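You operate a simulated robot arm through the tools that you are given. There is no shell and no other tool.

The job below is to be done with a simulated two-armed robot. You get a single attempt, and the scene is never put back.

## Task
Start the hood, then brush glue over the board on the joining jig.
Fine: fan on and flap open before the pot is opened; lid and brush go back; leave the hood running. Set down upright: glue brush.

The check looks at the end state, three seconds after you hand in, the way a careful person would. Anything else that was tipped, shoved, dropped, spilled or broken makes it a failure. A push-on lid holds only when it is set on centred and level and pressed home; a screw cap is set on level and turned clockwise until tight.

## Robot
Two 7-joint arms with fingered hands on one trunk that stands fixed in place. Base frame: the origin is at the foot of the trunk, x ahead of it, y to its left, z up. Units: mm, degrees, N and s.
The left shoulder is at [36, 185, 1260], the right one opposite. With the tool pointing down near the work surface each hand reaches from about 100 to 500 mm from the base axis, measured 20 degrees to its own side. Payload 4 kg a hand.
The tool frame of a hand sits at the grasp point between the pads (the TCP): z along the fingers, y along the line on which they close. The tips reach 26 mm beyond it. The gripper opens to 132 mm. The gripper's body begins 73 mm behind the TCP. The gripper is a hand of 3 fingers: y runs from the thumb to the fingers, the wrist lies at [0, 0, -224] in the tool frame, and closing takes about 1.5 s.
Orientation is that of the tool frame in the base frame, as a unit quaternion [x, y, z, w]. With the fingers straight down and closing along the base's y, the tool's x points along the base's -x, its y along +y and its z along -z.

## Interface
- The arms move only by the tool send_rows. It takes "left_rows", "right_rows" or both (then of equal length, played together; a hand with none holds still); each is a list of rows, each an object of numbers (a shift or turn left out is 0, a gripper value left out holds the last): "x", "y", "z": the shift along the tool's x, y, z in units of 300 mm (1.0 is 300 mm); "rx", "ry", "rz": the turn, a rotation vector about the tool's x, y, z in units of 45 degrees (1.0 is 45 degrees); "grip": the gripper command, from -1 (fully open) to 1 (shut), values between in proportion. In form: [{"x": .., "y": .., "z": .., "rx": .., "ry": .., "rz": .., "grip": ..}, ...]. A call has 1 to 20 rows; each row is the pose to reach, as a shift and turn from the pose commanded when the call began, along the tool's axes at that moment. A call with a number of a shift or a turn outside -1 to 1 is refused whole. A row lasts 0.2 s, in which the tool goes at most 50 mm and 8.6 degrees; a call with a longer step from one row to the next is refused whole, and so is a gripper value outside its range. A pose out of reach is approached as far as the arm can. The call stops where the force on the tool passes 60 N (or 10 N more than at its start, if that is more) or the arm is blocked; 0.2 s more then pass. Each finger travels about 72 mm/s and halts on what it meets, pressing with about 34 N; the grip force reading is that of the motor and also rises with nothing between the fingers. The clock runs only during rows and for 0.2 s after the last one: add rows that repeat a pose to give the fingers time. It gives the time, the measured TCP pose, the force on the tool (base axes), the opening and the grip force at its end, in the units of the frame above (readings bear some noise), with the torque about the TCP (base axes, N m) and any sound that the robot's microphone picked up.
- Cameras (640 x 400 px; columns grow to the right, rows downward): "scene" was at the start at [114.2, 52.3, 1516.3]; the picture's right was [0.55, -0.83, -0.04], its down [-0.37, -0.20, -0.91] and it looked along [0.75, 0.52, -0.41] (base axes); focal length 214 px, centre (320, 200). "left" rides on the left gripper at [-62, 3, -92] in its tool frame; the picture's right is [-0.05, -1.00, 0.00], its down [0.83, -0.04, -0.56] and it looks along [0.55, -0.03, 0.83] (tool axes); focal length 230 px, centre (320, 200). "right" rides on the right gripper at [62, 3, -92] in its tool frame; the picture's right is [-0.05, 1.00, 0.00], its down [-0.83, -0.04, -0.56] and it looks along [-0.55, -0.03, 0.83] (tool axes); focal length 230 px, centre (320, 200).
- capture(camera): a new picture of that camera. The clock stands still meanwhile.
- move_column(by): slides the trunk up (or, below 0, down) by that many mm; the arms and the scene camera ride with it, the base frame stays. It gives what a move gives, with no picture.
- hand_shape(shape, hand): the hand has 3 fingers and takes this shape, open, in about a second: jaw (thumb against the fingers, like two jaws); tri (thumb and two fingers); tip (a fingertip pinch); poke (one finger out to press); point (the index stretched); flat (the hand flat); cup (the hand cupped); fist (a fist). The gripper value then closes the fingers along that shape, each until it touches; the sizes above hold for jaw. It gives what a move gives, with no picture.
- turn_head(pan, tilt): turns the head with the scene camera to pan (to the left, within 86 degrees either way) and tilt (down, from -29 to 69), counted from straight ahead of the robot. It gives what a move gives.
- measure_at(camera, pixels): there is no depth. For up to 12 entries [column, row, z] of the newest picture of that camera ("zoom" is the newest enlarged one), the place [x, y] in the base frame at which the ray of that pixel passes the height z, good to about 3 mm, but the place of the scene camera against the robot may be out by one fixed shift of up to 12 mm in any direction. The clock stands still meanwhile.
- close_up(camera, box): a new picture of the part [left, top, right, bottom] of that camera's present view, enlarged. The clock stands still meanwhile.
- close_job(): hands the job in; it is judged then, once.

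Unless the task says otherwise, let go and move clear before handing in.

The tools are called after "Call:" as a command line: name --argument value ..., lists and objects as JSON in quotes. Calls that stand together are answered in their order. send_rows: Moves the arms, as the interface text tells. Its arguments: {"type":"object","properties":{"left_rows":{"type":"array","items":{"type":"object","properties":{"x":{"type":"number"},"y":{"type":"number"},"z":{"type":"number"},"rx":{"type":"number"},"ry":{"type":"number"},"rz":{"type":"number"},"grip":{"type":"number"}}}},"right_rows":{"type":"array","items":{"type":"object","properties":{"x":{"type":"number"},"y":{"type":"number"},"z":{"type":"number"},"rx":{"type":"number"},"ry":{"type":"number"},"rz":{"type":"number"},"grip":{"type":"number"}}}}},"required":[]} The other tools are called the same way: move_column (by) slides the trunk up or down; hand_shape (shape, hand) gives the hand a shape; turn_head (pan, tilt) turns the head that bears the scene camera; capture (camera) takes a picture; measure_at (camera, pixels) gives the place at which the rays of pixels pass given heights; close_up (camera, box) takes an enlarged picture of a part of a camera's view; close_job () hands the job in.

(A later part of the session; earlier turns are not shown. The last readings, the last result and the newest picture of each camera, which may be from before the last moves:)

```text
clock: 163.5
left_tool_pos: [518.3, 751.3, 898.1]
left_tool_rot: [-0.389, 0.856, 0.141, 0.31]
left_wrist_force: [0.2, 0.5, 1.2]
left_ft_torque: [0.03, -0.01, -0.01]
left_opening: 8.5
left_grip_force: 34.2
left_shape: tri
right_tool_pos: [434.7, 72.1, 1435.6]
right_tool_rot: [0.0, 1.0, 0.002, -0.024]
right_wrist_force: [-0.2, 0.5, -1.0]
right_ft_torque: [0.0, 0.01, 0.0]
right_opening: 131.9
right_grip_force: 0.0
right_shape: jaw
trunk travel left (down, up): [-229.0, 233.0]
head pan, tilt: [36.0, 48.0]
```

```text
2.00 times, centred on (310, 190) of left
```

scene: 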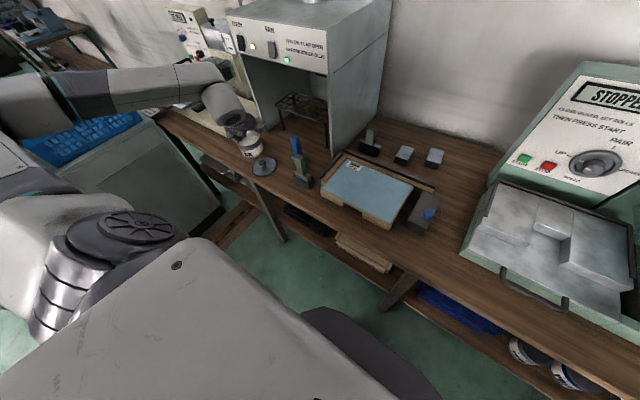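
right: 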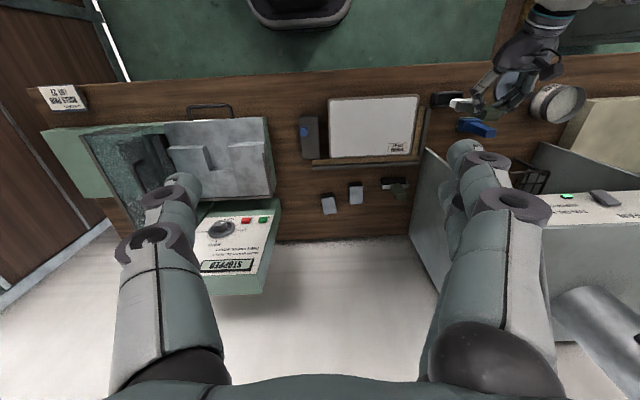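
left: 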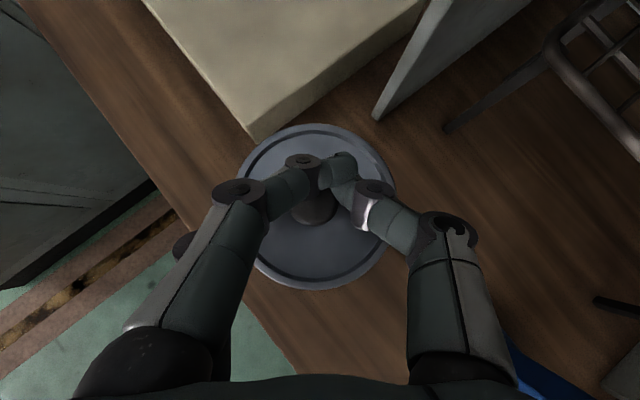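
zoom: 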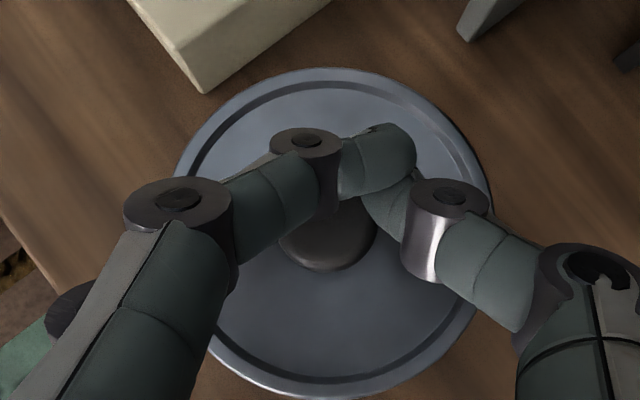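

By perspective (verticals lean 0.33), the rim centre projects to (175.5,142) at lid height and the lid centre reads (175,142.5): centred. Lower onto the rim in small steps.

Call:
send_rows --left_rows '[{"x": 0.0064, "z": 0.0077}, {"x": 0.0128, "z": 0.0154}, {"x": 0.0193, "z": 0.0231}, {"x": 0.0235, "z": 0.0282}, {"x": 0.0235, "z": 0.0282}]'

Call:
close_up --camera "scene" --box '[240, 118, 288, 166]'

Call:
close_up --camera "right" --box '[520, 70, 600, 130]'

```text
clock: 164.7
left_tool_pos: [518.3, 750.9, 885.9]
left_tool_rot: [-0.39, 0.856, 0.142, 0.309]
left_wrist_force: [-0.5, 0.0, -0.8]
left_ft_torque: [-0.03, 0.0, -0.03]
left_opening: 8.2
left_grip_force: 33.8
left_shape: tri
right_tool_pos: [434.6, 71.2, 1436.0]
right_tool_rot: [0.0, 1.0, 0.002, -0.023]
right_wrist_force: [-0.3, 0.5, -0.8]
right_ft_torque: [-0.01, -0.02, -0.02]
right_opening: 132.0
right_grip_force: 0.2
right_shape: jaw
trunk travel left (down, up): [-229.0, 233.0]
head pan, tilt: [36.0, 48.0]
```

```text
8.33 times, centred on (264, 142) of scene
```

zoom: 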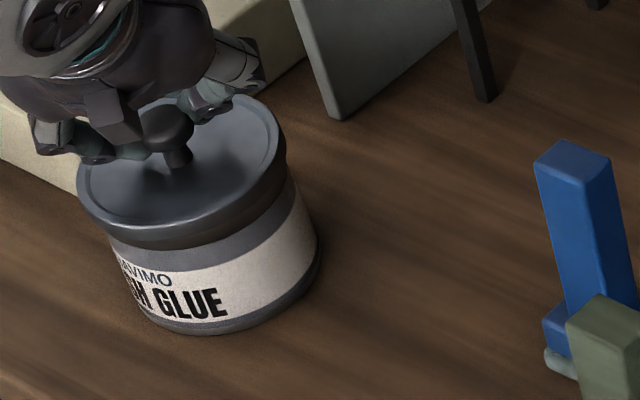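

```text
6.67 times, centred on (560, 100) of right
```

zoom: 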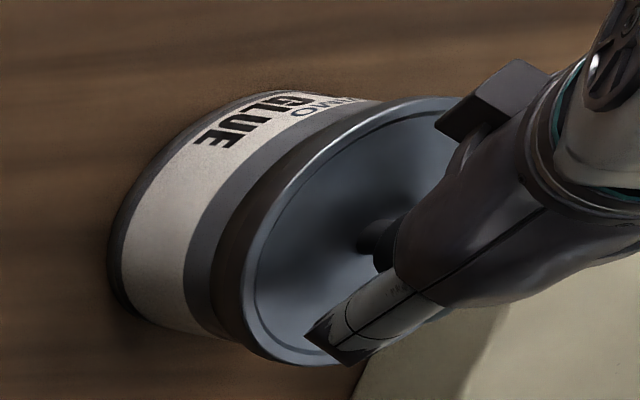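

Lid has come down over the rim without force. Press it home gently: step down and watch force.

Call:
send_rows --left_rows '[{"x": 0.0043, "z": 0.0051}, {"x": 0.0086, "z": 0.0103}, {"x": 0.0086, "z": 0.0103}]'

```text
clock: 165.5
left_tool_pos: [518.2, 752.7, 882.5]
left_tool_rot: [-0.389, 0.856, 0.141, 0.311]
left_wrist_force: [0.5, 0.7, -0.1]
left_ft_torque: [0.01, -0.01, 0.0]
left_opening: 8.8
left_grip_force: 33.6
left_shape: tri
right_tool_pos: [434.5, 71.2, 1434.5]
right_tool_rot: [0.0, 1.0, 0.002, -0.024]
right_wrist_force: [-0.8, 1.3, -0.5]
right_ft_torque: [-0.01, 0.01, 0.0]
right_opening: 131.7
right_grip_force: 0.1
right_shape: jaw
trunk travel left (down, up): [-229.0, 233.0]
head pan, tilt: [36.0, 48.0]
```

No force yet at 882.5. Continue 2 mm at a time.

Call:
send_rows --left_rows '[{"x": 0.0043, "z": 0.0051}, {"x": 0.0086, "z": 0.0103}, {"x": 0.0086, "z": 0.0103}]'

Call:
close_up --camera "scene" --box '[240, 118, 288, 166]'

```text
clock: 166.3
left_tool_pos: [519.1, 751.7, 881.7]
left_tool_rot: [-0.389, 0.856, 0.142, 0.311]
left_wrist_force: [0.9, 0.5, 10.7]
left_ft_torque: [0.34, 0.31, -0.02]
left_opening: 8.7
left_grip_force: 34.2
left_shape: tri
right_tool_pos: [434.7, 70.7, 1437.7]
right_tool_rot: [0.0, 1.0, 0.002, -0.023]
right_wrist_force: [0.0, 0.0, -0.2]
right_ft_torque: [-0.01, 0.02, 0.0]
right_opening: 131.9
right_grip_force: 0.0
right_shape: jaw
trunk travel left (down, up): [-229.0, 233.0]
head pan, tilt: [36.0, 48.0]
```

```text
8.33 times, centred on (264, 142) of scene
```

zoom: 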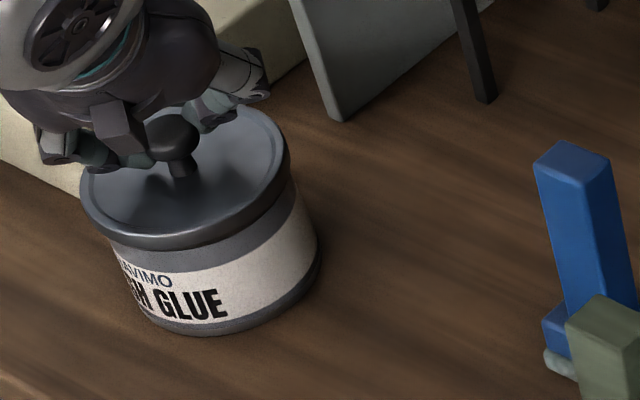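

Contact starts (10.7 N), slightly to the finger side. Press further, listening for the snap.

Call:
send_rows --left_rows '[{"x": 0.0043, "z": 0.0051}, {"x": 0.0086, "z": 0.0103}, {"x": 0.0086, "z": 0.0103}]'

Call:
close_up --camera "scene" --box '[240, 118, 288, 166]'

Call:
close_up --camera "right" --box '[520, 70, 600, 130]'

```text
clock: 167.1
left_tool_pos: [519.2, 750.8, 880.9]
left_tool_rot: [-0.389, 0.854, 0.142, 0.315]
left_wrist_force: [5.3, 7.9, 29.4]
left_ft_torque: [0.82, 0.34, -0.16]
left_opening: 9.5
left_grip_force: 33.8
left_shape: tri
right_tool_pos: [433.1, 68.4, 1435.5]
right_tool_rot: [0.0, 1.0, 0.003, -0.022]
right_wrist_force: [-0.2, 0.1, -0.4]
right_ft_torque: [0.01, -0.01, -0.01]
right_opening: 132.0
right_grip_force: 0.0
right_shape: jaw
trunk travel left (down, up): [-229.0, 233.0]
head pan, tilt: [36.0, 48.0]
```

```text
8.33 times, centred on (264, 142) of scene
```

zoom: 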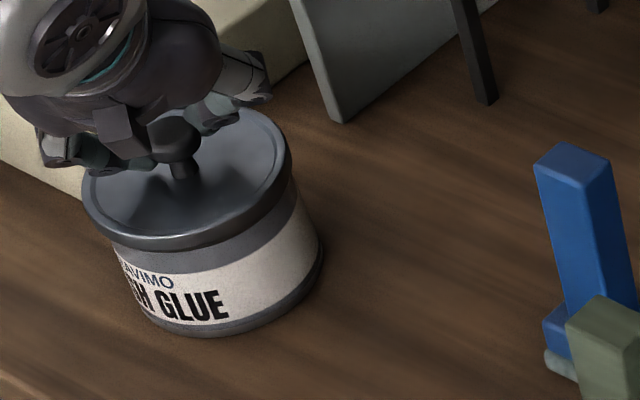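

```text
6.67 times, centred on (560, 100) of right
```

zoom: 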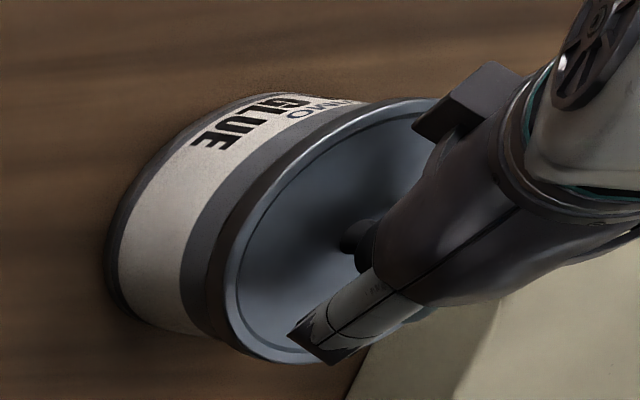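

29 N and lid looks flush with where it was originally. Press a bit more.

Call:
send_rows --left_rows '[{"x": 0.0043, "z": 0.0051}, {"x": 0.0086, "z": 0.0103}, {"x": 0.0086, "z": 0.0103}]'

Call:
close_up --camera "scene" --box '[240, 118, 288, 166]'

```text
clock: 167.9
left_tool_pos: [519.1, 750.9, 880.3]
left_tool_rot: [-0.39, 0.853, 0.144, 0.316]
left_wrist_force: [3.5, 11.0, 39.8]
left_ft_torque: [1.05, 0.45, -0.2]
left_opening: 10.0
left_grip_force: 34.1
left_shape: tri
right_tool_pos: [431.0, 68.4, 1437.0]
right_tool_rot: [0.0, 1.0, 0.003, -0.022]
right_wrist_force: [0.7, -0.4, -0.1]
right_ft_torque: [0.04, 0.03, -0.01]
right_opening: 131.9
right_grip_force: 0.1
right_shape: jaw
trunk travel left (down, up): [-229.0, 233.0]
head pan, tilt: [36.0, 48.0]
```

```text
8.33 times, centred on (264, 142) of scene
```

zoom: 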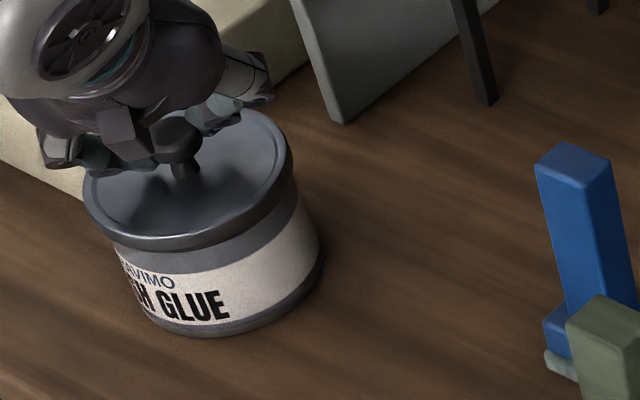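

40 N with no further travel. I'll relieve most of the load, then open gradually and check that the lid stays put.

Call:
send_rows --left_rows '[{"x": -0.006, "z": -0.0072}, {"x": -0.0118, "z": -0.0141}, {"x": -0.0118, "z": -0.0141}, {"x": -0.0118, "z": -0.0141, "grip": 0.8}, {"x": -0.0118, "z": -0.0141, "grip": 0.7}, {"x": -0.0118, "z": -0.0141, "grip": 0.6}, {"x": -0.0118, "z": -0.0141, "grip": 0.55}]'

Call:
close_up --camera "left" --box '[200, 90, 420, 290]'

Call:
close_up --camera "scene" --box '[240, 118, 288, 166]'

```text
clock: 169.5
left_tool_pos: [519.3, 750.4, 878.5]
left_tool_rot: [-0.389, 0.855, 0.141, 0.312]
left_wrist_force: [9.3, 13.0, 25.6]
left_ft_torque: [0.68, -0.04, -0.3]
left_opening: 30.2
left_grip_force: 0.0
left_shape: tri
right_tool_pos: [433.6, 70.2, 1436.4]
right_tool_rot: [0.0, 1.0, 0.002, -0.022]
right_wrist_force: [0.3, 0.6, -0.3]
right_ft_torque: [0.0, 0.01, -0.01]
right_opening: 132.0
right_grip_force: 0.0
right_shape: jaw
trunk travel left (down, up): [-229.0, 233.0]
head pan, tilt: [36.0, 48.0]
```

```text
2.00 times, centred on (310, 190) of left
```

zoom: 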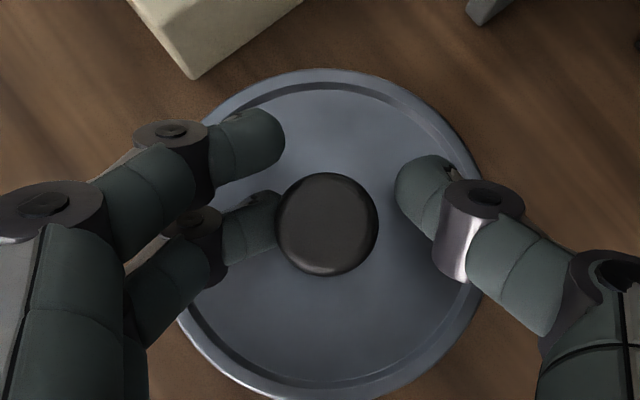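

```text
8.33 times, centred on (264, 142) of scene
```

zoom: 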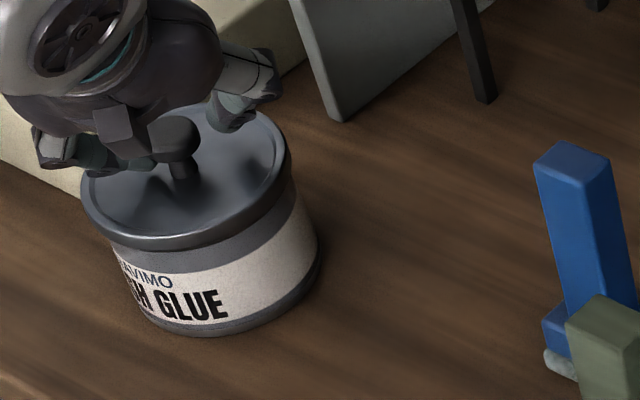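

Fingers are off the knob except the middle, which rests on the lid (25 N). Raise slightly and open fully.

Call:
send_rows --left_rows '[{"x": -0.0107, "z": -0.0128, "grip": 0.55}, {"x": -0.0171, "z": -0.0205, "grip": 0.45}, {"x": -0.0171, "z": -0.0205, "grip": 0.3}, {"x": -0.0171, "z": -0.0205, "grip": 0.1}, {"x": -0.0171, "z": -0.0205, "grip": -0.1}, {"x": -0.0171, "z": -0.0205, "grip": -0.1}]'

Call:
close_up --camera "left" --box '[200, 90, 420, 290]'

Call:
close_up --camera "scene" --box '[240, 118, 288, 166]'

```text
clock: 170.9
left_tool_pos: [518.2, 751.5, 882.1]
left_tool_rot: [-0.389, 0.856, 0.141, 0.309]
left_wrist_force: [0.0, -0.9, -0.5]
left_ft_torque: [0.0, -0.02, 0.01]
left_opening: 72.0
left_grip_force: 0.2
left_shape: tri
right_tool_pos: [434.0, 71.8, 1435.9]
right_tool_rot: [0.0, 1.0, 0.001, -0.024]
right_wrist_force: [-0.1, 0.2, -0.1]
right_ft_torque: [-0.01, -0.03, 0.02]
right_opening: 132.0
right_grip_force: 0.1
right_shape: jaw
trunk travel left (down, up): [-229.0, 233.0]
head pan, tilt: [36.0, 48.0]
heard: snap
```

```text
2.00 times, centred on (310, 190) of left
```

zoom: 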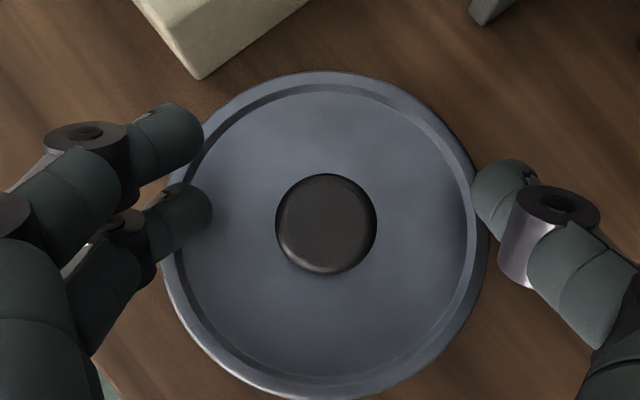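

```text
8.33 times, centred on (264, 142) of scene
```

zoom: 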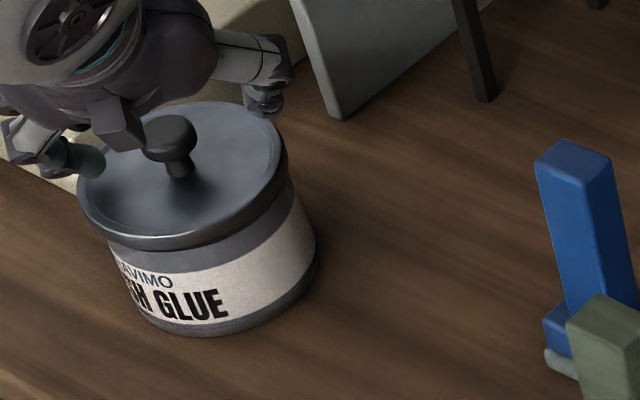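

A snap was heard on release; I need an unobstructed look at the lid. Raise the hand.

Call:
send_rows --left_rows '[{"x": -0.04, "z": -0.048, "grip": -0.2}, {"x": -0.1, "z": -0.12, "grip": -0.2}, {"x": -0.14, "z": -0.168, "grip": -0.2}, {"x": -0.14, "z": -0.168, "grip": -0.2}]'

Call:
capture --camera "left"

Call:
close_up --camera "left" --box '[240, 120, 400, 270]'

Call:
close_up --camera "scene" --box '[240, 118, 288, 166]'

Call:
close_up --camera "right" --box '[520, 70, 600, 130]'

```text
clock: 171.9
left_tool_pos: [519.1, 749.0, 949.2]
left_tool_rot: [-0.389, 0.856, 0.142, 0.309]
left_wrist_force: [-1.0, 0.2, 0.3]
left_ft_torque: [0.01, -0.06, -0.03]
left_opening: 78.8
left_grip_force: 0.1
left_shape: tri
right_tool_pos: [434.6, 73.1, 1435.1]
right_tool_rot: [0.0, 1.0, 0.001, -0.024]
right_wrist_force: [-0.9, 0.2, 0.7]
right_ft_torque: [0.01, 0.02, 0.01]
right_opening: 132.0
right_grip_force: 0.3
right_shape: jaw
trunk travel left (down, up): [-229.0, 233.0]
head pan, tilt: [36.0, 48.0]
```

```text
taken
```

left: 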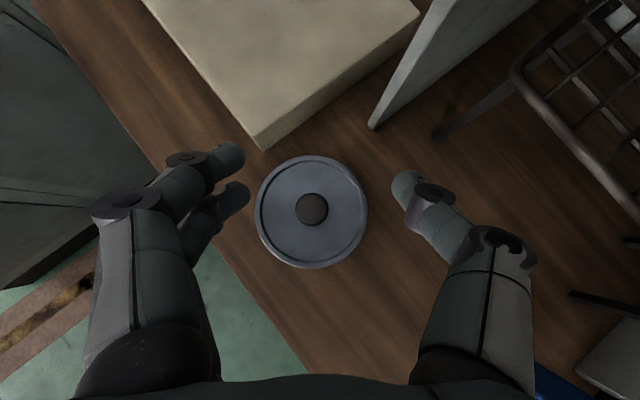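

```text
2.67 times, centred on (320, 195) of left
```

zoom: 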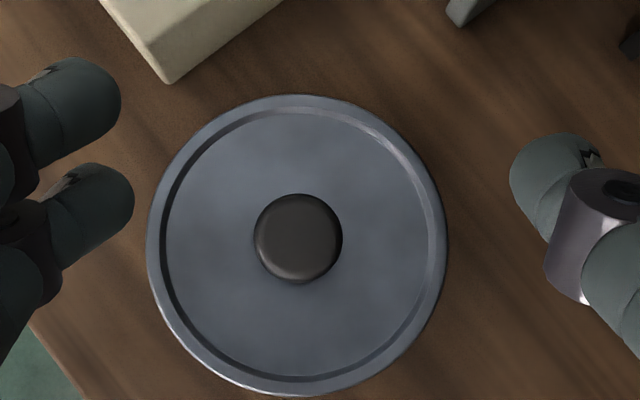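

```text
8.33 times, centred on (264, 142) of scene
```

zoom: 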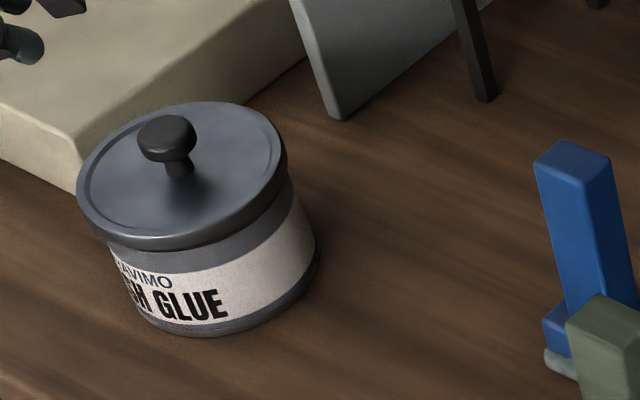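

```text
6.67 times, centred on (560, 100) of right
```

zoom: 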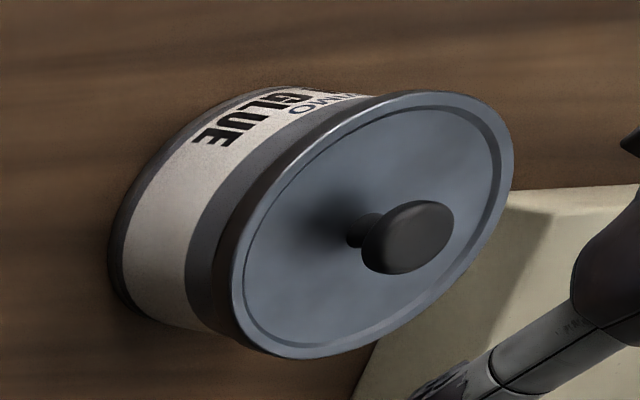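

The lid looks level and centred from the scene view, but the snap leaves doubt. I'll press straight down on the knob with closed fingers to make sure it is home. First close fingers above it.

Call:
send_rows --left_rows '[{"grip": 0.3}, {"grip": 0.6}, {"grip": 1}, {"grip": 1}, {"grip": 1}, {"grip": 1}, {"grip": 1}]'

Call:
close_up --camera "left" --box '[220, 110, 420, 290]'

Call:
close_up --camera "scene" --box '[220, 90, 300, 166]'

```text
clock: 173.5
left_tool_pos: [517.8, 750.1, 949.2]
left_tool_rot: [-0.389, 0.856, 0.141, 0.31]
left_wrist_force: [-0.1, 0.2, 0.6]
left_ft_torque: [0.0, -0.02, -0.02]
left_opening: 0.0
left_grip_force: 34.0
left_shape: tri
right_tool_pos: [435.1, 72.2, 1435.9]
right_tool_rot: [0.0, 1.0, 0.002, -0.023]
right_wrist_force: [0.3, 0.0, 0.6]
right_ft_torque: [-0.01, 0.02, 0.0]
right_opening: 131.6
right_grip_force: 0.0
right_shape: jaw
trunk travel left (down, up): [-229.0, 233.0]
head pan, tilt: [36.0, 48.0]
```

```text
2.22 times, centred on (320, 200) of left
```

zoom: 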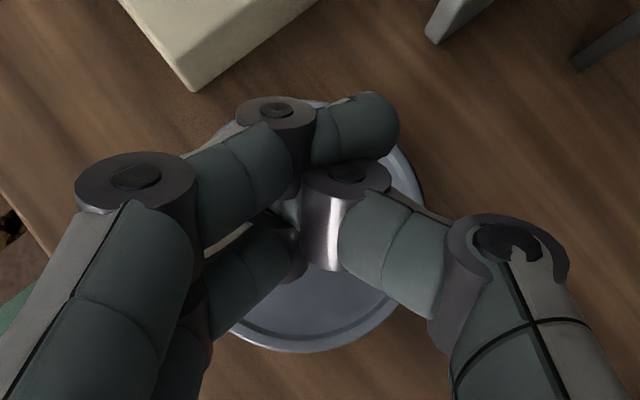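

```text
5.26 times, centred on (260, 128) of scene
```

zoom: 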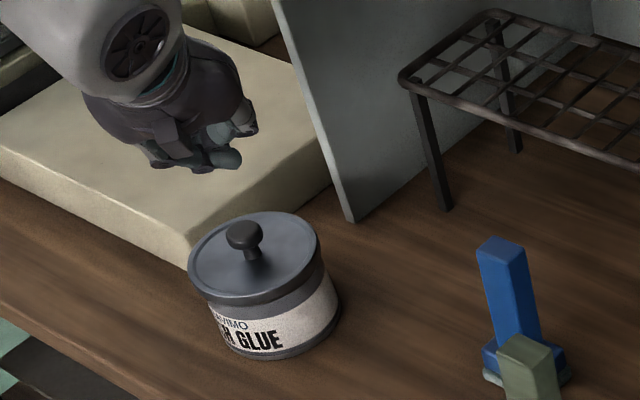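

Fingers closed. Move over the knob and descend to just above it, then press in 2 mm steps.

Call:
send_rows --left_rows '[{"x": 0.03, "y": 0.0045, "z": 0.05}, {"x": 0.06, "y": 0.0045, "z": 0.09}, {"x": 0.0706, "y": 0.0045, "z": 0.1062}, {"x": 0.0706, "y": 0.0045, "z": 0.1062}]'

Call:
close_up --camera "scene" --box '[240, 118, 288, 166]'

Call:
close_up --camera "right" --box '[520, 70, 600, 130]'

```text
clock: 174.5
left_tool_pos: [520.7, 754.3, 910.8]
left_tool_rot: [-0.39, 0.856, 0.142, 0.309]
left_wrist_force: [-0.4, 0.1, -0.4]
left_ft_torque: [0.01, 0.0, 0.01]
left_opening: 0.0
left_grip_force: 34.8
left_shape: tri
right_tool_pos: [435.6, 71.7, 1436.5]
right_tool_rot: [0.0, 1.0, 0.002, -0.024]
right_wrist_force: [0.1, -0.1, 0.6]
right_ft_torque: [-0.01, 0.01, -0.04]
right_opening: 131.9
right_grip_force: 0.0
right_shape: jaw
trunk travel left (down, up): [-229.0, 233.0]
head pan, tilt: [36.0, 48.0]
```

```text
8.33 times, centred on (264, 142) of scene
```

zoom: 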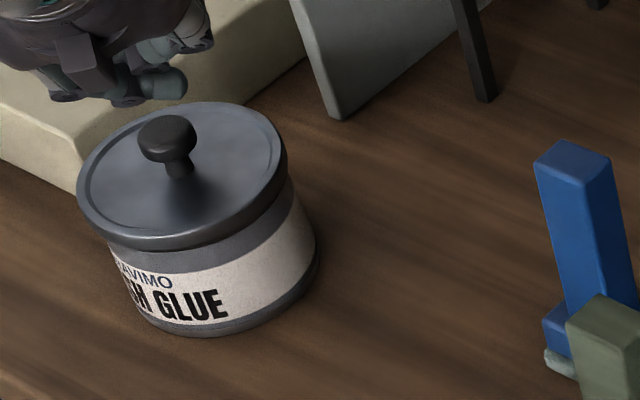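

```text
6.67 times, centred on (560, 100) of right
```

zoom: 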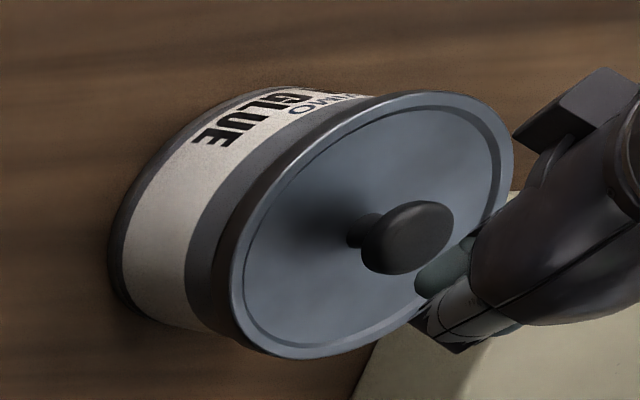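

Press down in steps now.

Call:
send_rows --left_rows '[{"x": 0.0043, "z": 0.0051}, {"x": 0.0086, "z": 0.0103}, {"x": 0.0128, "z": 0.0154}, {"x": 0.0128, "z": 0.0154}]'

```text
clock: 175.5
left_tool_pos: [520.3, 755.0, 905.6]
left_tool_rot: [-0.389, 0.856, 0.142, 0.31]
left_wrist_force: [-0.7, 1.0, -0.1]
left_ft_torque: [0.0, -0.01, -0.01]
left_opening: 0.1
left_grip_force: 33.7
left_shape: tri
right_tool_pos: [435.1, 71.8, 1435.5]
right_tool_rot: [0.0, 1.0, 0.002, -0.023]
right_wrist_force: [-0.5, -0.2, 0.1]
right_ft_torque: [0.03, 0.01, 0.02]
right_opening: 131.8
right_grip_force: 0.0
right_shape: jaw
trunk travel left (down, up): [-229.0, 233.0]
head pan, tilt: [36.0, 48.0]
```

No contact at 905.6. Keep going down.

Call:
send_rows --left_rows '[{"x": 0.0043, "z": 0.0051}, {"x": 0.0086, "z": 0.0103}, {"x": 0.0128, "z": 0.0154}, {"x": 0.0128, "z": 0.0154}]'

Call:
close_up --camera "scene" --box '[240, 118, 288, 166]'

Call:
close_up --camera "right" --box '[520, 70, 600, 130]'

```text
clock: 176.5
left_tool_pos: [520.0, 754.7, 898.6]
left_tool_rot: [-0.39, 0.856, 0.142, 0.309]
left_wrist_force: [-0.9, 0.3, 0.5]
left_ft_torque: [0.02, 0.01, 0.02]
left_opening: 0.0
left_grip_force: 34.2
left_shape: tri
right_tool_pos: [434.7, 70.8, 1436.0]
right_tool_rot: [-0.001, 1.0, 0.001, -0.024]
right_wrist_force: [0.5, -0.8, 0.2]
right_ft_torque: [0.0, 0.02, 0.0]
right_opening: 131.9
right_grip_force: 0.0
right_shape: jaw
trunk travel left (down, up): [-229.0, 233.0]
head pan, tilt: [36.0, 48.0]
```

```text
8.33 times, centred on (264, 142) of scene
```

zoom: 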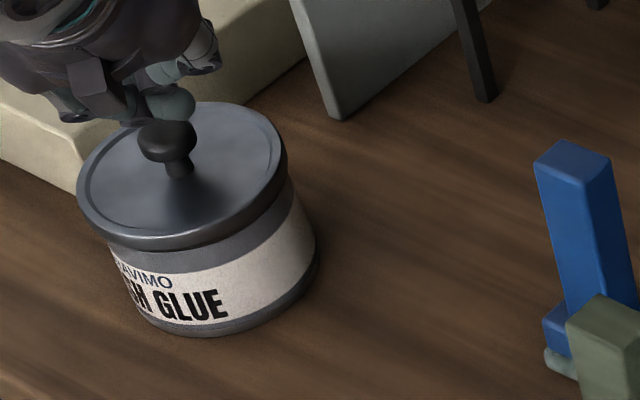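

```text
6.67 times, centred on (560, 100) of right
```

zoom: 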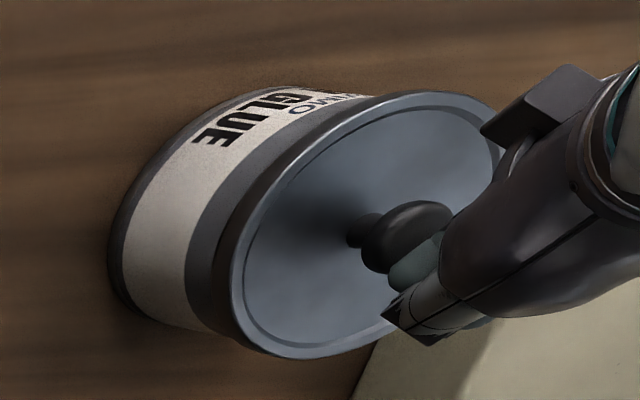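

The fingertip is ~9 mm beyond the knob's centre. Shift back 9 mm, then press.

Call:
send_rows --left_rows '[{"x": -0.01, "y": 0.0, "z": -0.012}, {"x": 0.005, "y": 0.0227, "z": -0.0246}, {"x": 0.015, "y": 0.0227, "z": -0.0126}, {"x": 0.0193, "y": 0.0227, "z": -0.0075}, {"x": 0.0236, "y": 0.0227, "z": -0.0023}, {"x": 0.0236, "y": 0.0227, "z": -0.0023}]'

Call:
close_up --camera "scene" --box '[240, 118, 288, 166]'

Call:
close_up --camera "right" --box '[520, 70, 600, 130]'

```text
clock: 177.9
left_tool_pos: [511.2, 755.4, 898.2]
left_tool_rot: [-0.39, 0.855, 0.143, 0.311]
left_wrist_force: [0.6, 3.7, 10.7]
left_ft_torque: [0.05, -0.11, 0.06]
left_opening: 0.0
left_grip_force: 34.1
left_shape: tri
right_tool_pos: [433.2, 71.5, 1436.4]
right_tool_rot: [-0.001, 1.0, 0.002, -0.023]
right_wrist_force: [0.3, -0.1, 0.0]
right_ft_torque: [0.02, 0.0, -0.03]
right_opening: 132.1
right_grip_force: 0.1
right_shape: jaw
trunk travel left (down, up): [-229.0, 233.0]
head pan, tilt: [36.0, 48.0]
```

```text
8.33 times, centred on (264, 142) of scene
```

zoom: 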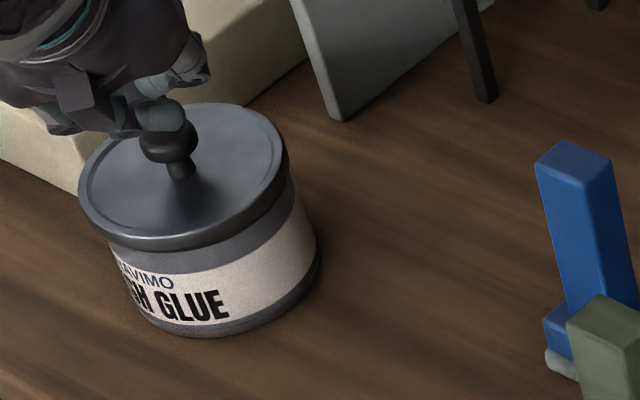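

```text
6.67 times, centred on (560, 100) of right
```

zoom: 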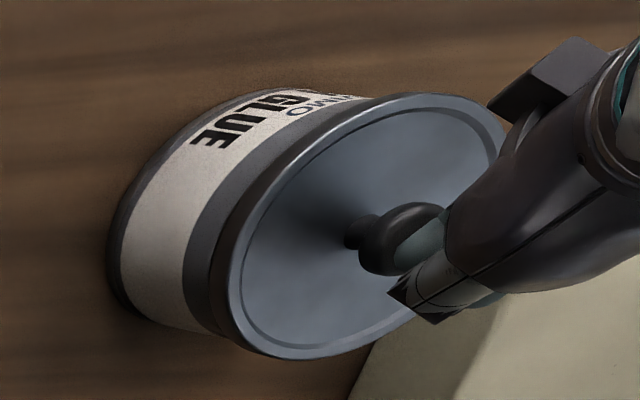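

Contact on top of the knob, 10.7 N and nearly torque-free. Press further.

Call:
send_rows --left_rows '[{"x": 0.0043, "z": 0.0051}, {"x": 0.0086, "z": 0.0103}, {"x": 0.0107, "z": 0.0128}, {"x": 0.0107, "z": 0.0128}]'

Call:
close_up --camera "scene" --box '[240, 118, 288, 166]'

```text
clock: 178.9
left_tool_pos: [509.5, 754.0, 896.1]
left_tool_rot: [-0.389, 0.855, 0.142, 0.314]
left_wrist_force: [3.4, 13.1, 30.4]
left_ft_torque: [-0.04, -0.38, 0.21]
left_opening: 0.0
left_grip_force: 34.3
left_shape: tri
right_tool_pos: [432.4, 69.9, 1436.2]
right_tool_rot: [0.0, 1.0, 0.003, -0.023]
right_wrist_force: [0.0, 0.4, -1.2]
right_ft_torque: [-0.04, 0.04, 0.0]
right_opening: 132.1
right_grip_force: 0.1
right_shape: jaw
trunk travel left (down, up): [-229.0, 233.0]
head pan, tilt: [36.0, 48.0]
```

```text
8.33 times, centred on (264, 142) of scene
```

zoom: 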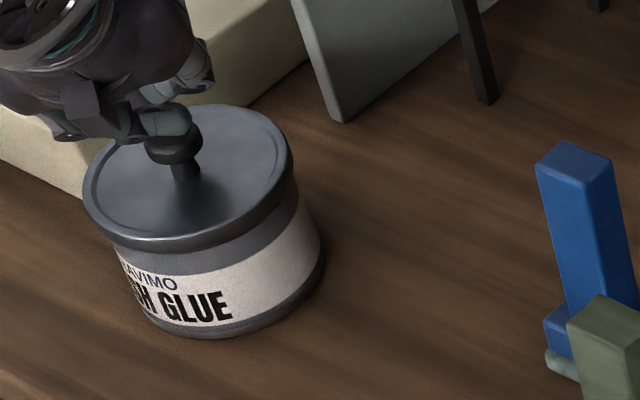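

30 N, but the body leans and adds sideways force. I'll ease off and re-press while compensating the lean (small +x,+y), to push straight down harder.

Call:
send_rows --left_rows '[{"x": -0.0107, "z": -0.0128}, {"x": -0.016, "z": -0.019}, {"x": -0.016, "z": -0.019}]'

Call:
close_up --camera "scene" --box '[240, 118, 288, 166]'

```text
clock: 179.7
left_tool_pos: [511.6, 752.1, 896.4]
left_tool_rot: [-0.389, 0.857, 0.141, 0.308]
left_wrist_force: [1.7, 3.5, 10.3]
left_ft_torque: [-0.06, -0.15, 0.08]
left_opening: 0.0
left_grip_force: 34.2
left_shape: tri
right_tool_pos: [433.8, 69.6, 1436.3]
right_tool_rot: [0.0, 1.0, 0.001, -0.024]
right_wrist_force: [-0.3, -0.2, 0.3]
right_ft_torque: [0.01, 0.04, 0.03]
right_opening: 131.9
right_grip_force: 0.0
right_shape: jaw
trunk travel left (down, up): [-229.0, 233.0]
head pan, tilt: [36.0, 48.0]
```

```text
8.33 times, centred on (264, 142) of scene
```

zoom: 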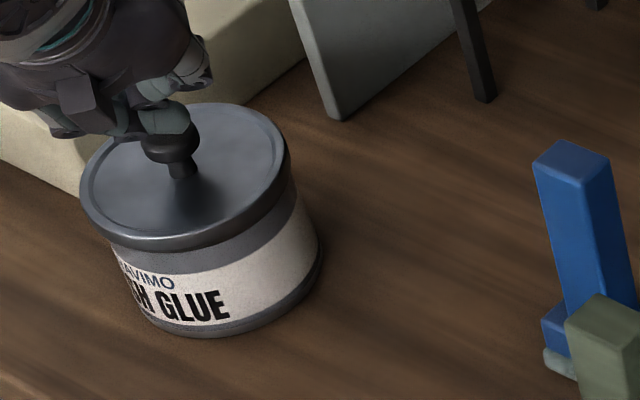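

Now press with compensation.

Call:
send_rows --left_rows '[{"x": 0.0028, "z": 0.0107}, {"x": 0.0056, "z": 0.0214}, {"x": 0.0084, "z": 0.0321}, {"x": 0.0084, "z": 0.0321}]'

Call:
close_up --camera "scene" --box '[240, 118, 288, 166]'

```text
clock: 180.7
left_tool_pos: [512.4, 758.0, 892.9]
left_tool_rot: [-0.389, 0.855, 0.142, 0.312]
left_wrist_force: [-8.7, 1.9, 23.8]
left_ft_torque: [-0.32, -0.11, -0.09]
left_opening: 0.0
left_grip_force: 33.7
left_shape: tri
right_tool_pos: [431.5, 69.5, 1437.9]
right_tool_rot: [0.0, 1.0, 0.003, -0.022]
right_wrist_force: [-0.2, 0.1, 0.2]
right_ft_torque: [-0.01, 0.0, 0.0]
right_opening: 131.6
right_grip_force: 0.0
right_shape: jaw
trunk travel left (down, up): [-229.0, 233.0]
head pan, tilt: [36.0, 48.0]
```

```text
8.33 times, centred on (264, 142) of scene
```

zoom: 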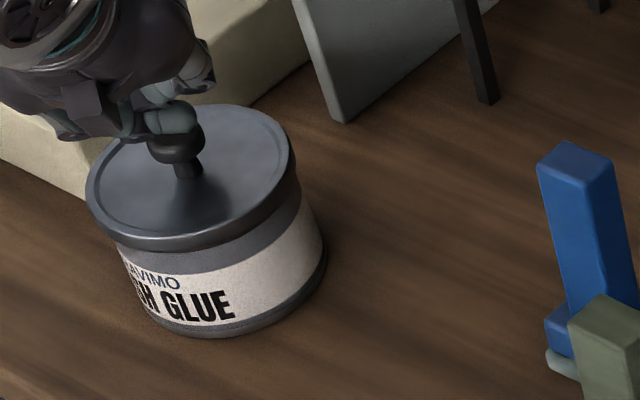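

The finger is starting to slip off the knob; I'll stop, raise, and examine the lid closely from above.

Call:
send_rows --left_rows '[{"x": -0.03, "z": -0.036}, {"x": -0.08, "z": -0.096}, {"x": -0.14, "z": -0.168}, {"x": -0.14, "z": -0.168, "grip": -0.3}, {"x": -0.14, "z": -0.168, "grip": -0.3}, {"x": -0.14, "z": -0.168, "grip": -0.3}, {"x": -0.14, "z": -0.168, "grip": -0.3}]'

Call:
capture --camera "left"

Call:
close_up --camera "left" --box '[240, 120, 400, 270]'

Call:
close_up --camera "scene" --box '[240, 118, 288, 166]'

Call:
close_up --camera "right" --box '[520, 70, 600, 130]'

```text
clock: 182.3
left_tool_pos: [516.2, 758.0, 953.9]
left_tool_rot: [-0.389, 0.856, 0.142, 0.309]
left_wrist_force: [-1.1, 0.8, 0.0]
left_ft_torque: [0.01, 0.02, 0.01]
left_opening: 85.5
left_grip_force: 0.0
left_shape: tri
right_tool_pos: [435.3, 72.1, 1435.4]
right_tool_rot: [0.001, 1.0, 0.002, -0.025]
right_wrist_force: [-0.1, 1.5, 0.5]
right_ft_torque: [-0.02, 0.01, 0.0]
right_opening: 132.1
right_grip_force: 0.1
right_shape: jaw
trunk travel left (down, up): [-229.0, 233.0]
head pan, tilt: [36.0, 48.0]
```

```text
taken
```

left: 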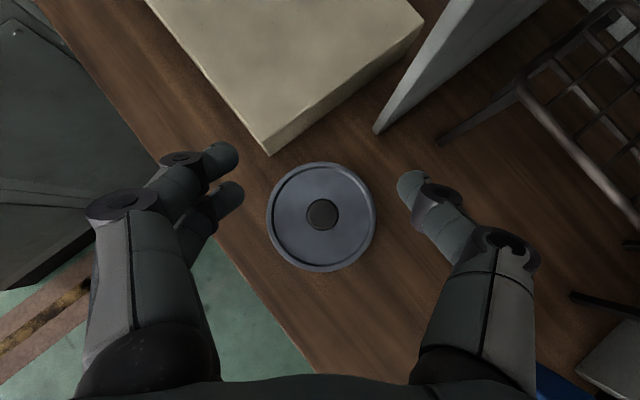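

```text
2.67 times, centred on (320, 195) of left
```

zoom: 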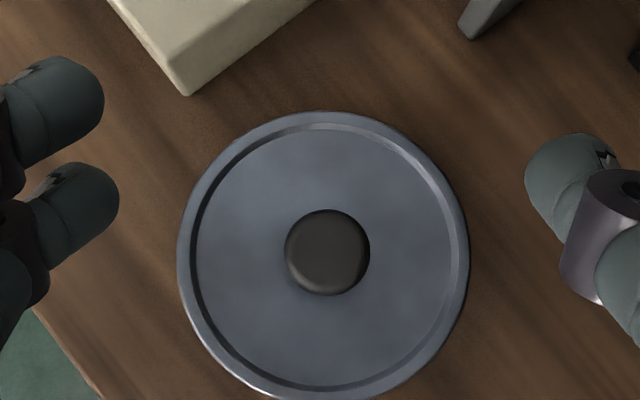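

```text
8.33 times, centred on (264, 142) of scene
```

zoom: 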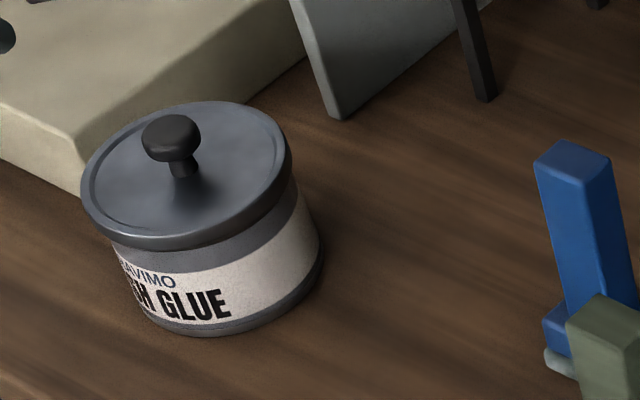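

```text
6.67 times, centred on (560, 100) of right
```

zoom: 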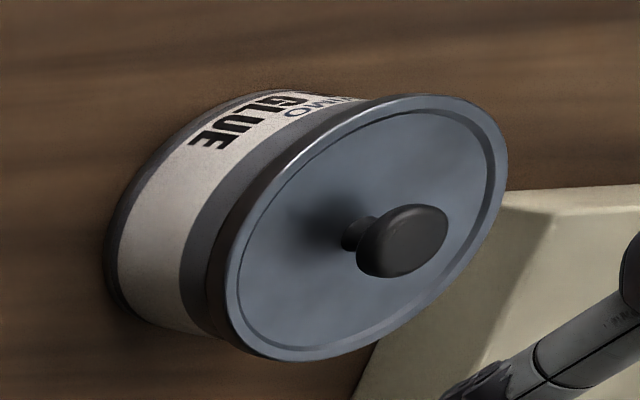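

Lid and pot moved together by ~2 mm, lid still centred. To judge if it's fully home, I'll restore the initial camera configuration (trunk up 60, head 30/45) and compare with my first close-up.

Call:
move_column --by 60

Call:
turn_head --pan 30 --tilt 45

Call:
close_up --camera "scene" --box '[210, 150, 310, 225]'

Call:
close_up --camera "scene" --box '[210, 70, 320, 140]'

```text
clock: 183.3
left_tool_pos: [514.1, 760.2, 1013.6]
left_tool_rot: [-0.389, 0.856, 0.141, 0.309]
left_wrist_force: [0.2, -0.1, 0.1]
left_ft_torque: [-0.01, -0.01, 0.01]
left_opening: 85.3
left_grip_force: 0.0
left_shape: tri
right_tool_pos: [435.7, 71.3, 1494.0]
right_tool_rot: [0.0, 1.0, 0.002, -0.023]
right_wrist_force: [-0.3, 0.7, -0.6]
right_ft_torque: [0.0, 0.03, -0.01]
right_opening: 132.1
right_grip_force: 0.0
right_shape: jaw
trunk travel left (down, up): [-289.0, 173.0]
head pan, tilt: [36.0, 48.0]
```

```text
clock: 183.9
left_tool_pos: [514.1, 756.6, 1015.5]
left_tool_rot: [-0.389, 0.856, 0.141, 0.31]
left_wrist_force: [0.5, -0.6, -0.5]
left_ft_torque: [0.01, 0.0, 0.0]
left_opening: 85.6
left_grip_force: 0.2
left_shape: tri
right_tool_pos: [434.6, 71.4, 1496.3]
right_tool_rot: [0.001, 1.0, 0.002, -0.024]
right_wrist_force: [0.0, 0.0, 0.5]
right_ft_torque: [0.02, 0.0, 0.01]
right_opening: 131.7
right_grip_force: 0.0
right_shape: jaw
trunk travel left (down, up): [-289.0, 173.0]
head pan, tilt: [30.0, 45.0]
```

```text
5.33 times, centred on (260, 188) of scene
```

zoom: 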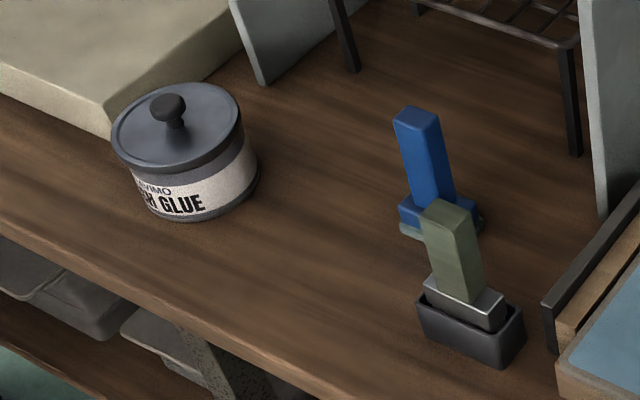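

```text
5.71 times, centred on (265, 105) of scene
```

zoom: 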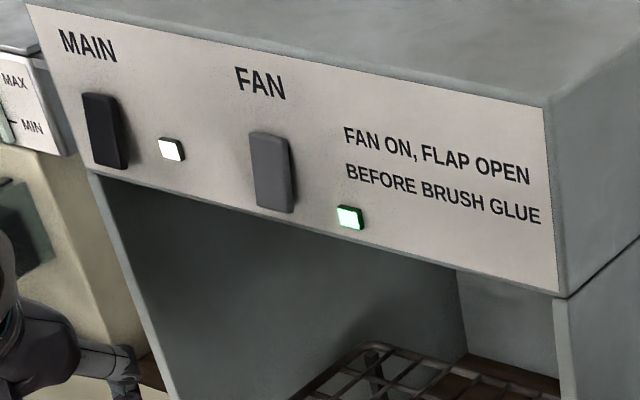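

The lid sits exactly where it did originally (knob 168,107; rim 111–242), fan lamp still green. To be safe I want one firm, straight press; first see if a steeper tool is possible at this trunk height.

Call:
send_rows --left_rows '[{"ry": 0.1, "grip": 1}, {"ry": 0.2, "grip": 1}, {"ry": 0.333, "grip": 1}, {"ry": 0.333, "grip": 1}, {"ry": 0.333, "grip": 1}, {"ry": 0.333, "grip": 1}, {"ry": 0.333, "grip": 1}]'

Call:
capture --camera "left"

Call:
close_up --camera "scene" --box '[200, 110, 290, 210]'

```text
clock: 185.6
left_tool_pos: [513.2, 757.7, 1015.3]
left_tool_rot: [-0.404, 0.889, 0.089, 0.195]
left_wrist_force: [-0.1, 0.4, 0.1]
left_ft_torque: [-0.03, 0.01, -0.02]
left_opening: 0.0
left_grip_force: 34.1
left_shape: tri
right_tool_pos: [434.1, 71.8, 1495.9]
right_tool_rot: [0.001, 1.0, 0.001, -0.023]
right_wrist_force: [-0.5, -0.4, -0.2]
right_ft_torque: [0.04, 0.01, 0.02]
right_opening: 132.0
right_grip_force: 0.0
right_shape: jaw
trunk travel left (down, up): [-289.0, 173.0]
head pan, tilt: [30.0, 45.0]
```

```text
taken
```

left: 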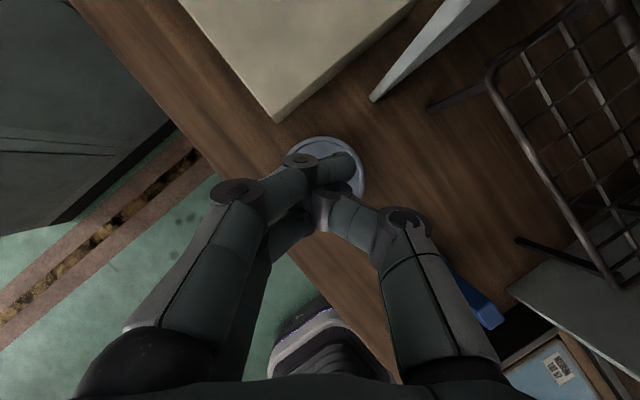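

```text
4.00 times, centred on (245, 160) of scene
```

zoom: 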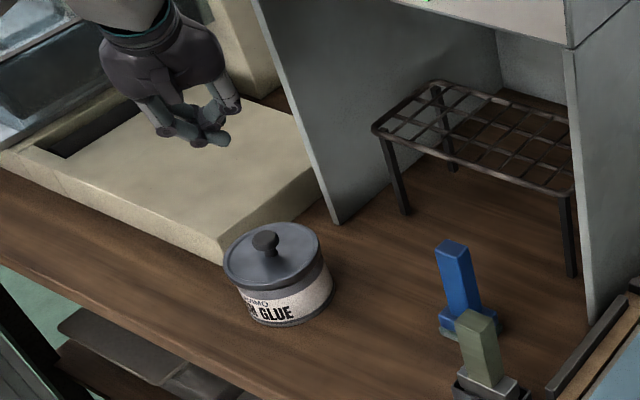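

At this trunk height a 25° tilt works. Bring the closed fingertips over the knob at this steeper angle.

Call:
send_rows --left_rows '[{"x": 0.03, "y": 0.0067, "z": 0.09}, {"x": 0.07, "y": 0.0067, "z": 0.19}, {"x": 0.1, "y": 0.0067, "z": 0.265}, {"x": 0.118, "y": 0.0067, "z": 0.312}, {"x": 0.118, "y": 0.0067, "z": 0.312}]'

Call:
close_up --camera "scene" --box '[215, 140, 275, 200]'

Call:
close_up --camera "right" --box '[510, 70, 590, 130]'

Call:
close_up --camera "left" --box '[220, 100, 420, 300]'

```text
clock: 186.8
left_tool_pos: [517.0, 764.4, 915.9]
left_tool_rot: [-0.404, 0.889, 0.089, 0.196]
left_wrist_force: [0.1, 0.0, 0.2]
left_ft_torque: [-0.02, -0.02, -0.03]
left_opening: 0.1
left_grip_force: 33.5
left_shape: tri
right_tool_pos: [434.7, 72.0, 1495.9]
right_tool_rot: [0.0, 1.0, 0.002, -0.023]
right_wrist_force: [-0.7, -0.4, 0.3]
right_ft_torque: [0.0, -0.04, 0.02]
right_opening: 131.9
right_grip_force: 0.1
right_shape: jaw
trunk travel left (down, up): [-289.0, 173.0]
head pan, tilt: [30.0, 45.0]
```

```text
6.67 times, centred on (245, 170) of scene
```

zoom: 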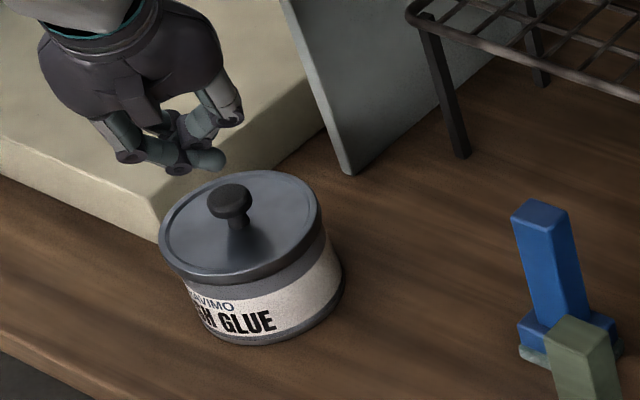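

```text
6.67 times, centred on (550, 100) of right
```

zoom: 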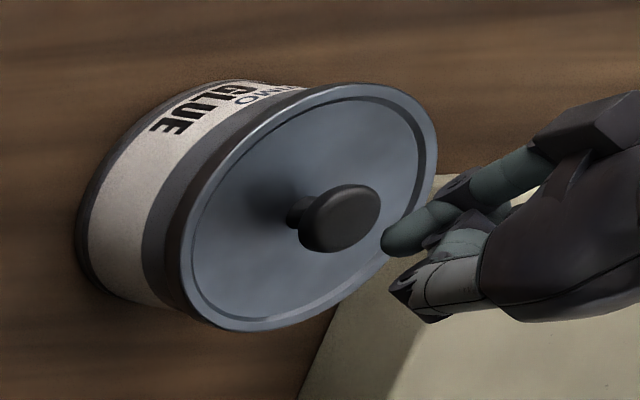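

```text
2.00 times, centred on (320, 200) of left
```

zoom: 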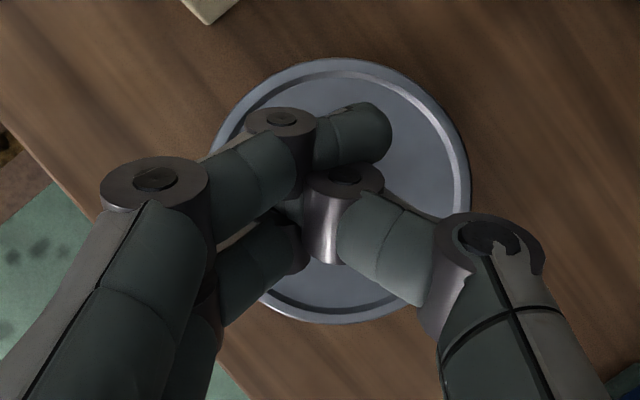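

Fingertips are ~15 mm too far to the left/back of the knob. Shift (−6,−15) mm at this height and re-check.

Call:
send_rows --left_rows '[{"x": 0.023, "y": -0.009, "z": -0.0107}, {"x": 0.046, "y": -0.018, "z": -0.0213}, {"x": 0.046, "y": -0.018, "z": -0.0213}]'

Call:
close_up --camera "scene" --box '[215, 140, 275, 200]'

Call:
close_up --camera "right" --box '[510, 70, 590, 130]'

```text
clock: 187.6
left_tool_pos: [510.7, 749.5, 914.9]
left_tool_rot: [-0.404, 0.889, 0.089, 0.196]
left_wrist_force: [0.9, 0.3, -0.3]
left_ft_torque: [0.03, -0.02, 0.0]
left_opening: 0.0
left_grip_force: 34.1
left_shape: tri
right_tool_pos: [434.7, 71.7, 1496.2]
right_tool_rot: [0.0, 1.0, 0.001, -0.023]
right_wrist_force: [-0.6, 0.0, -0.2]
right_ft_torque: [-0.04, 0.0, 0.02]
right_opening: 131.8
right_grip_force: 0.0
right_shape: jaw
trunk travel left (down, up): [-289.0, 173.0]
head pan, tilt: [30.0, 45.0]
```

```text
6.67 times, centred on (245, 170) of scene
```

zoom: 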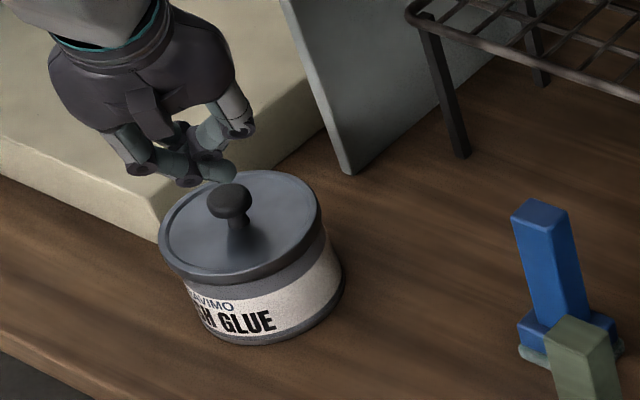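

```text
6.67 times, centred on (550, 100) of right
```

zoom: 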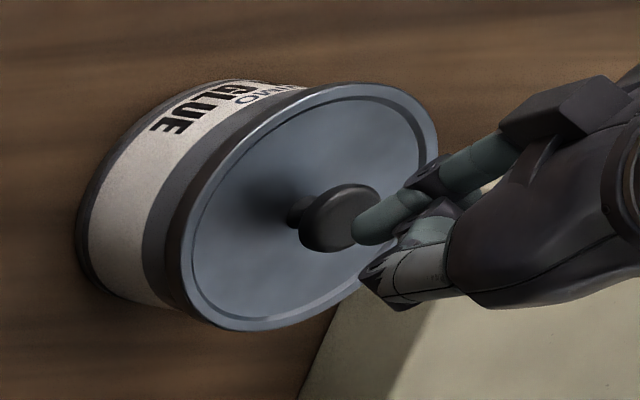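

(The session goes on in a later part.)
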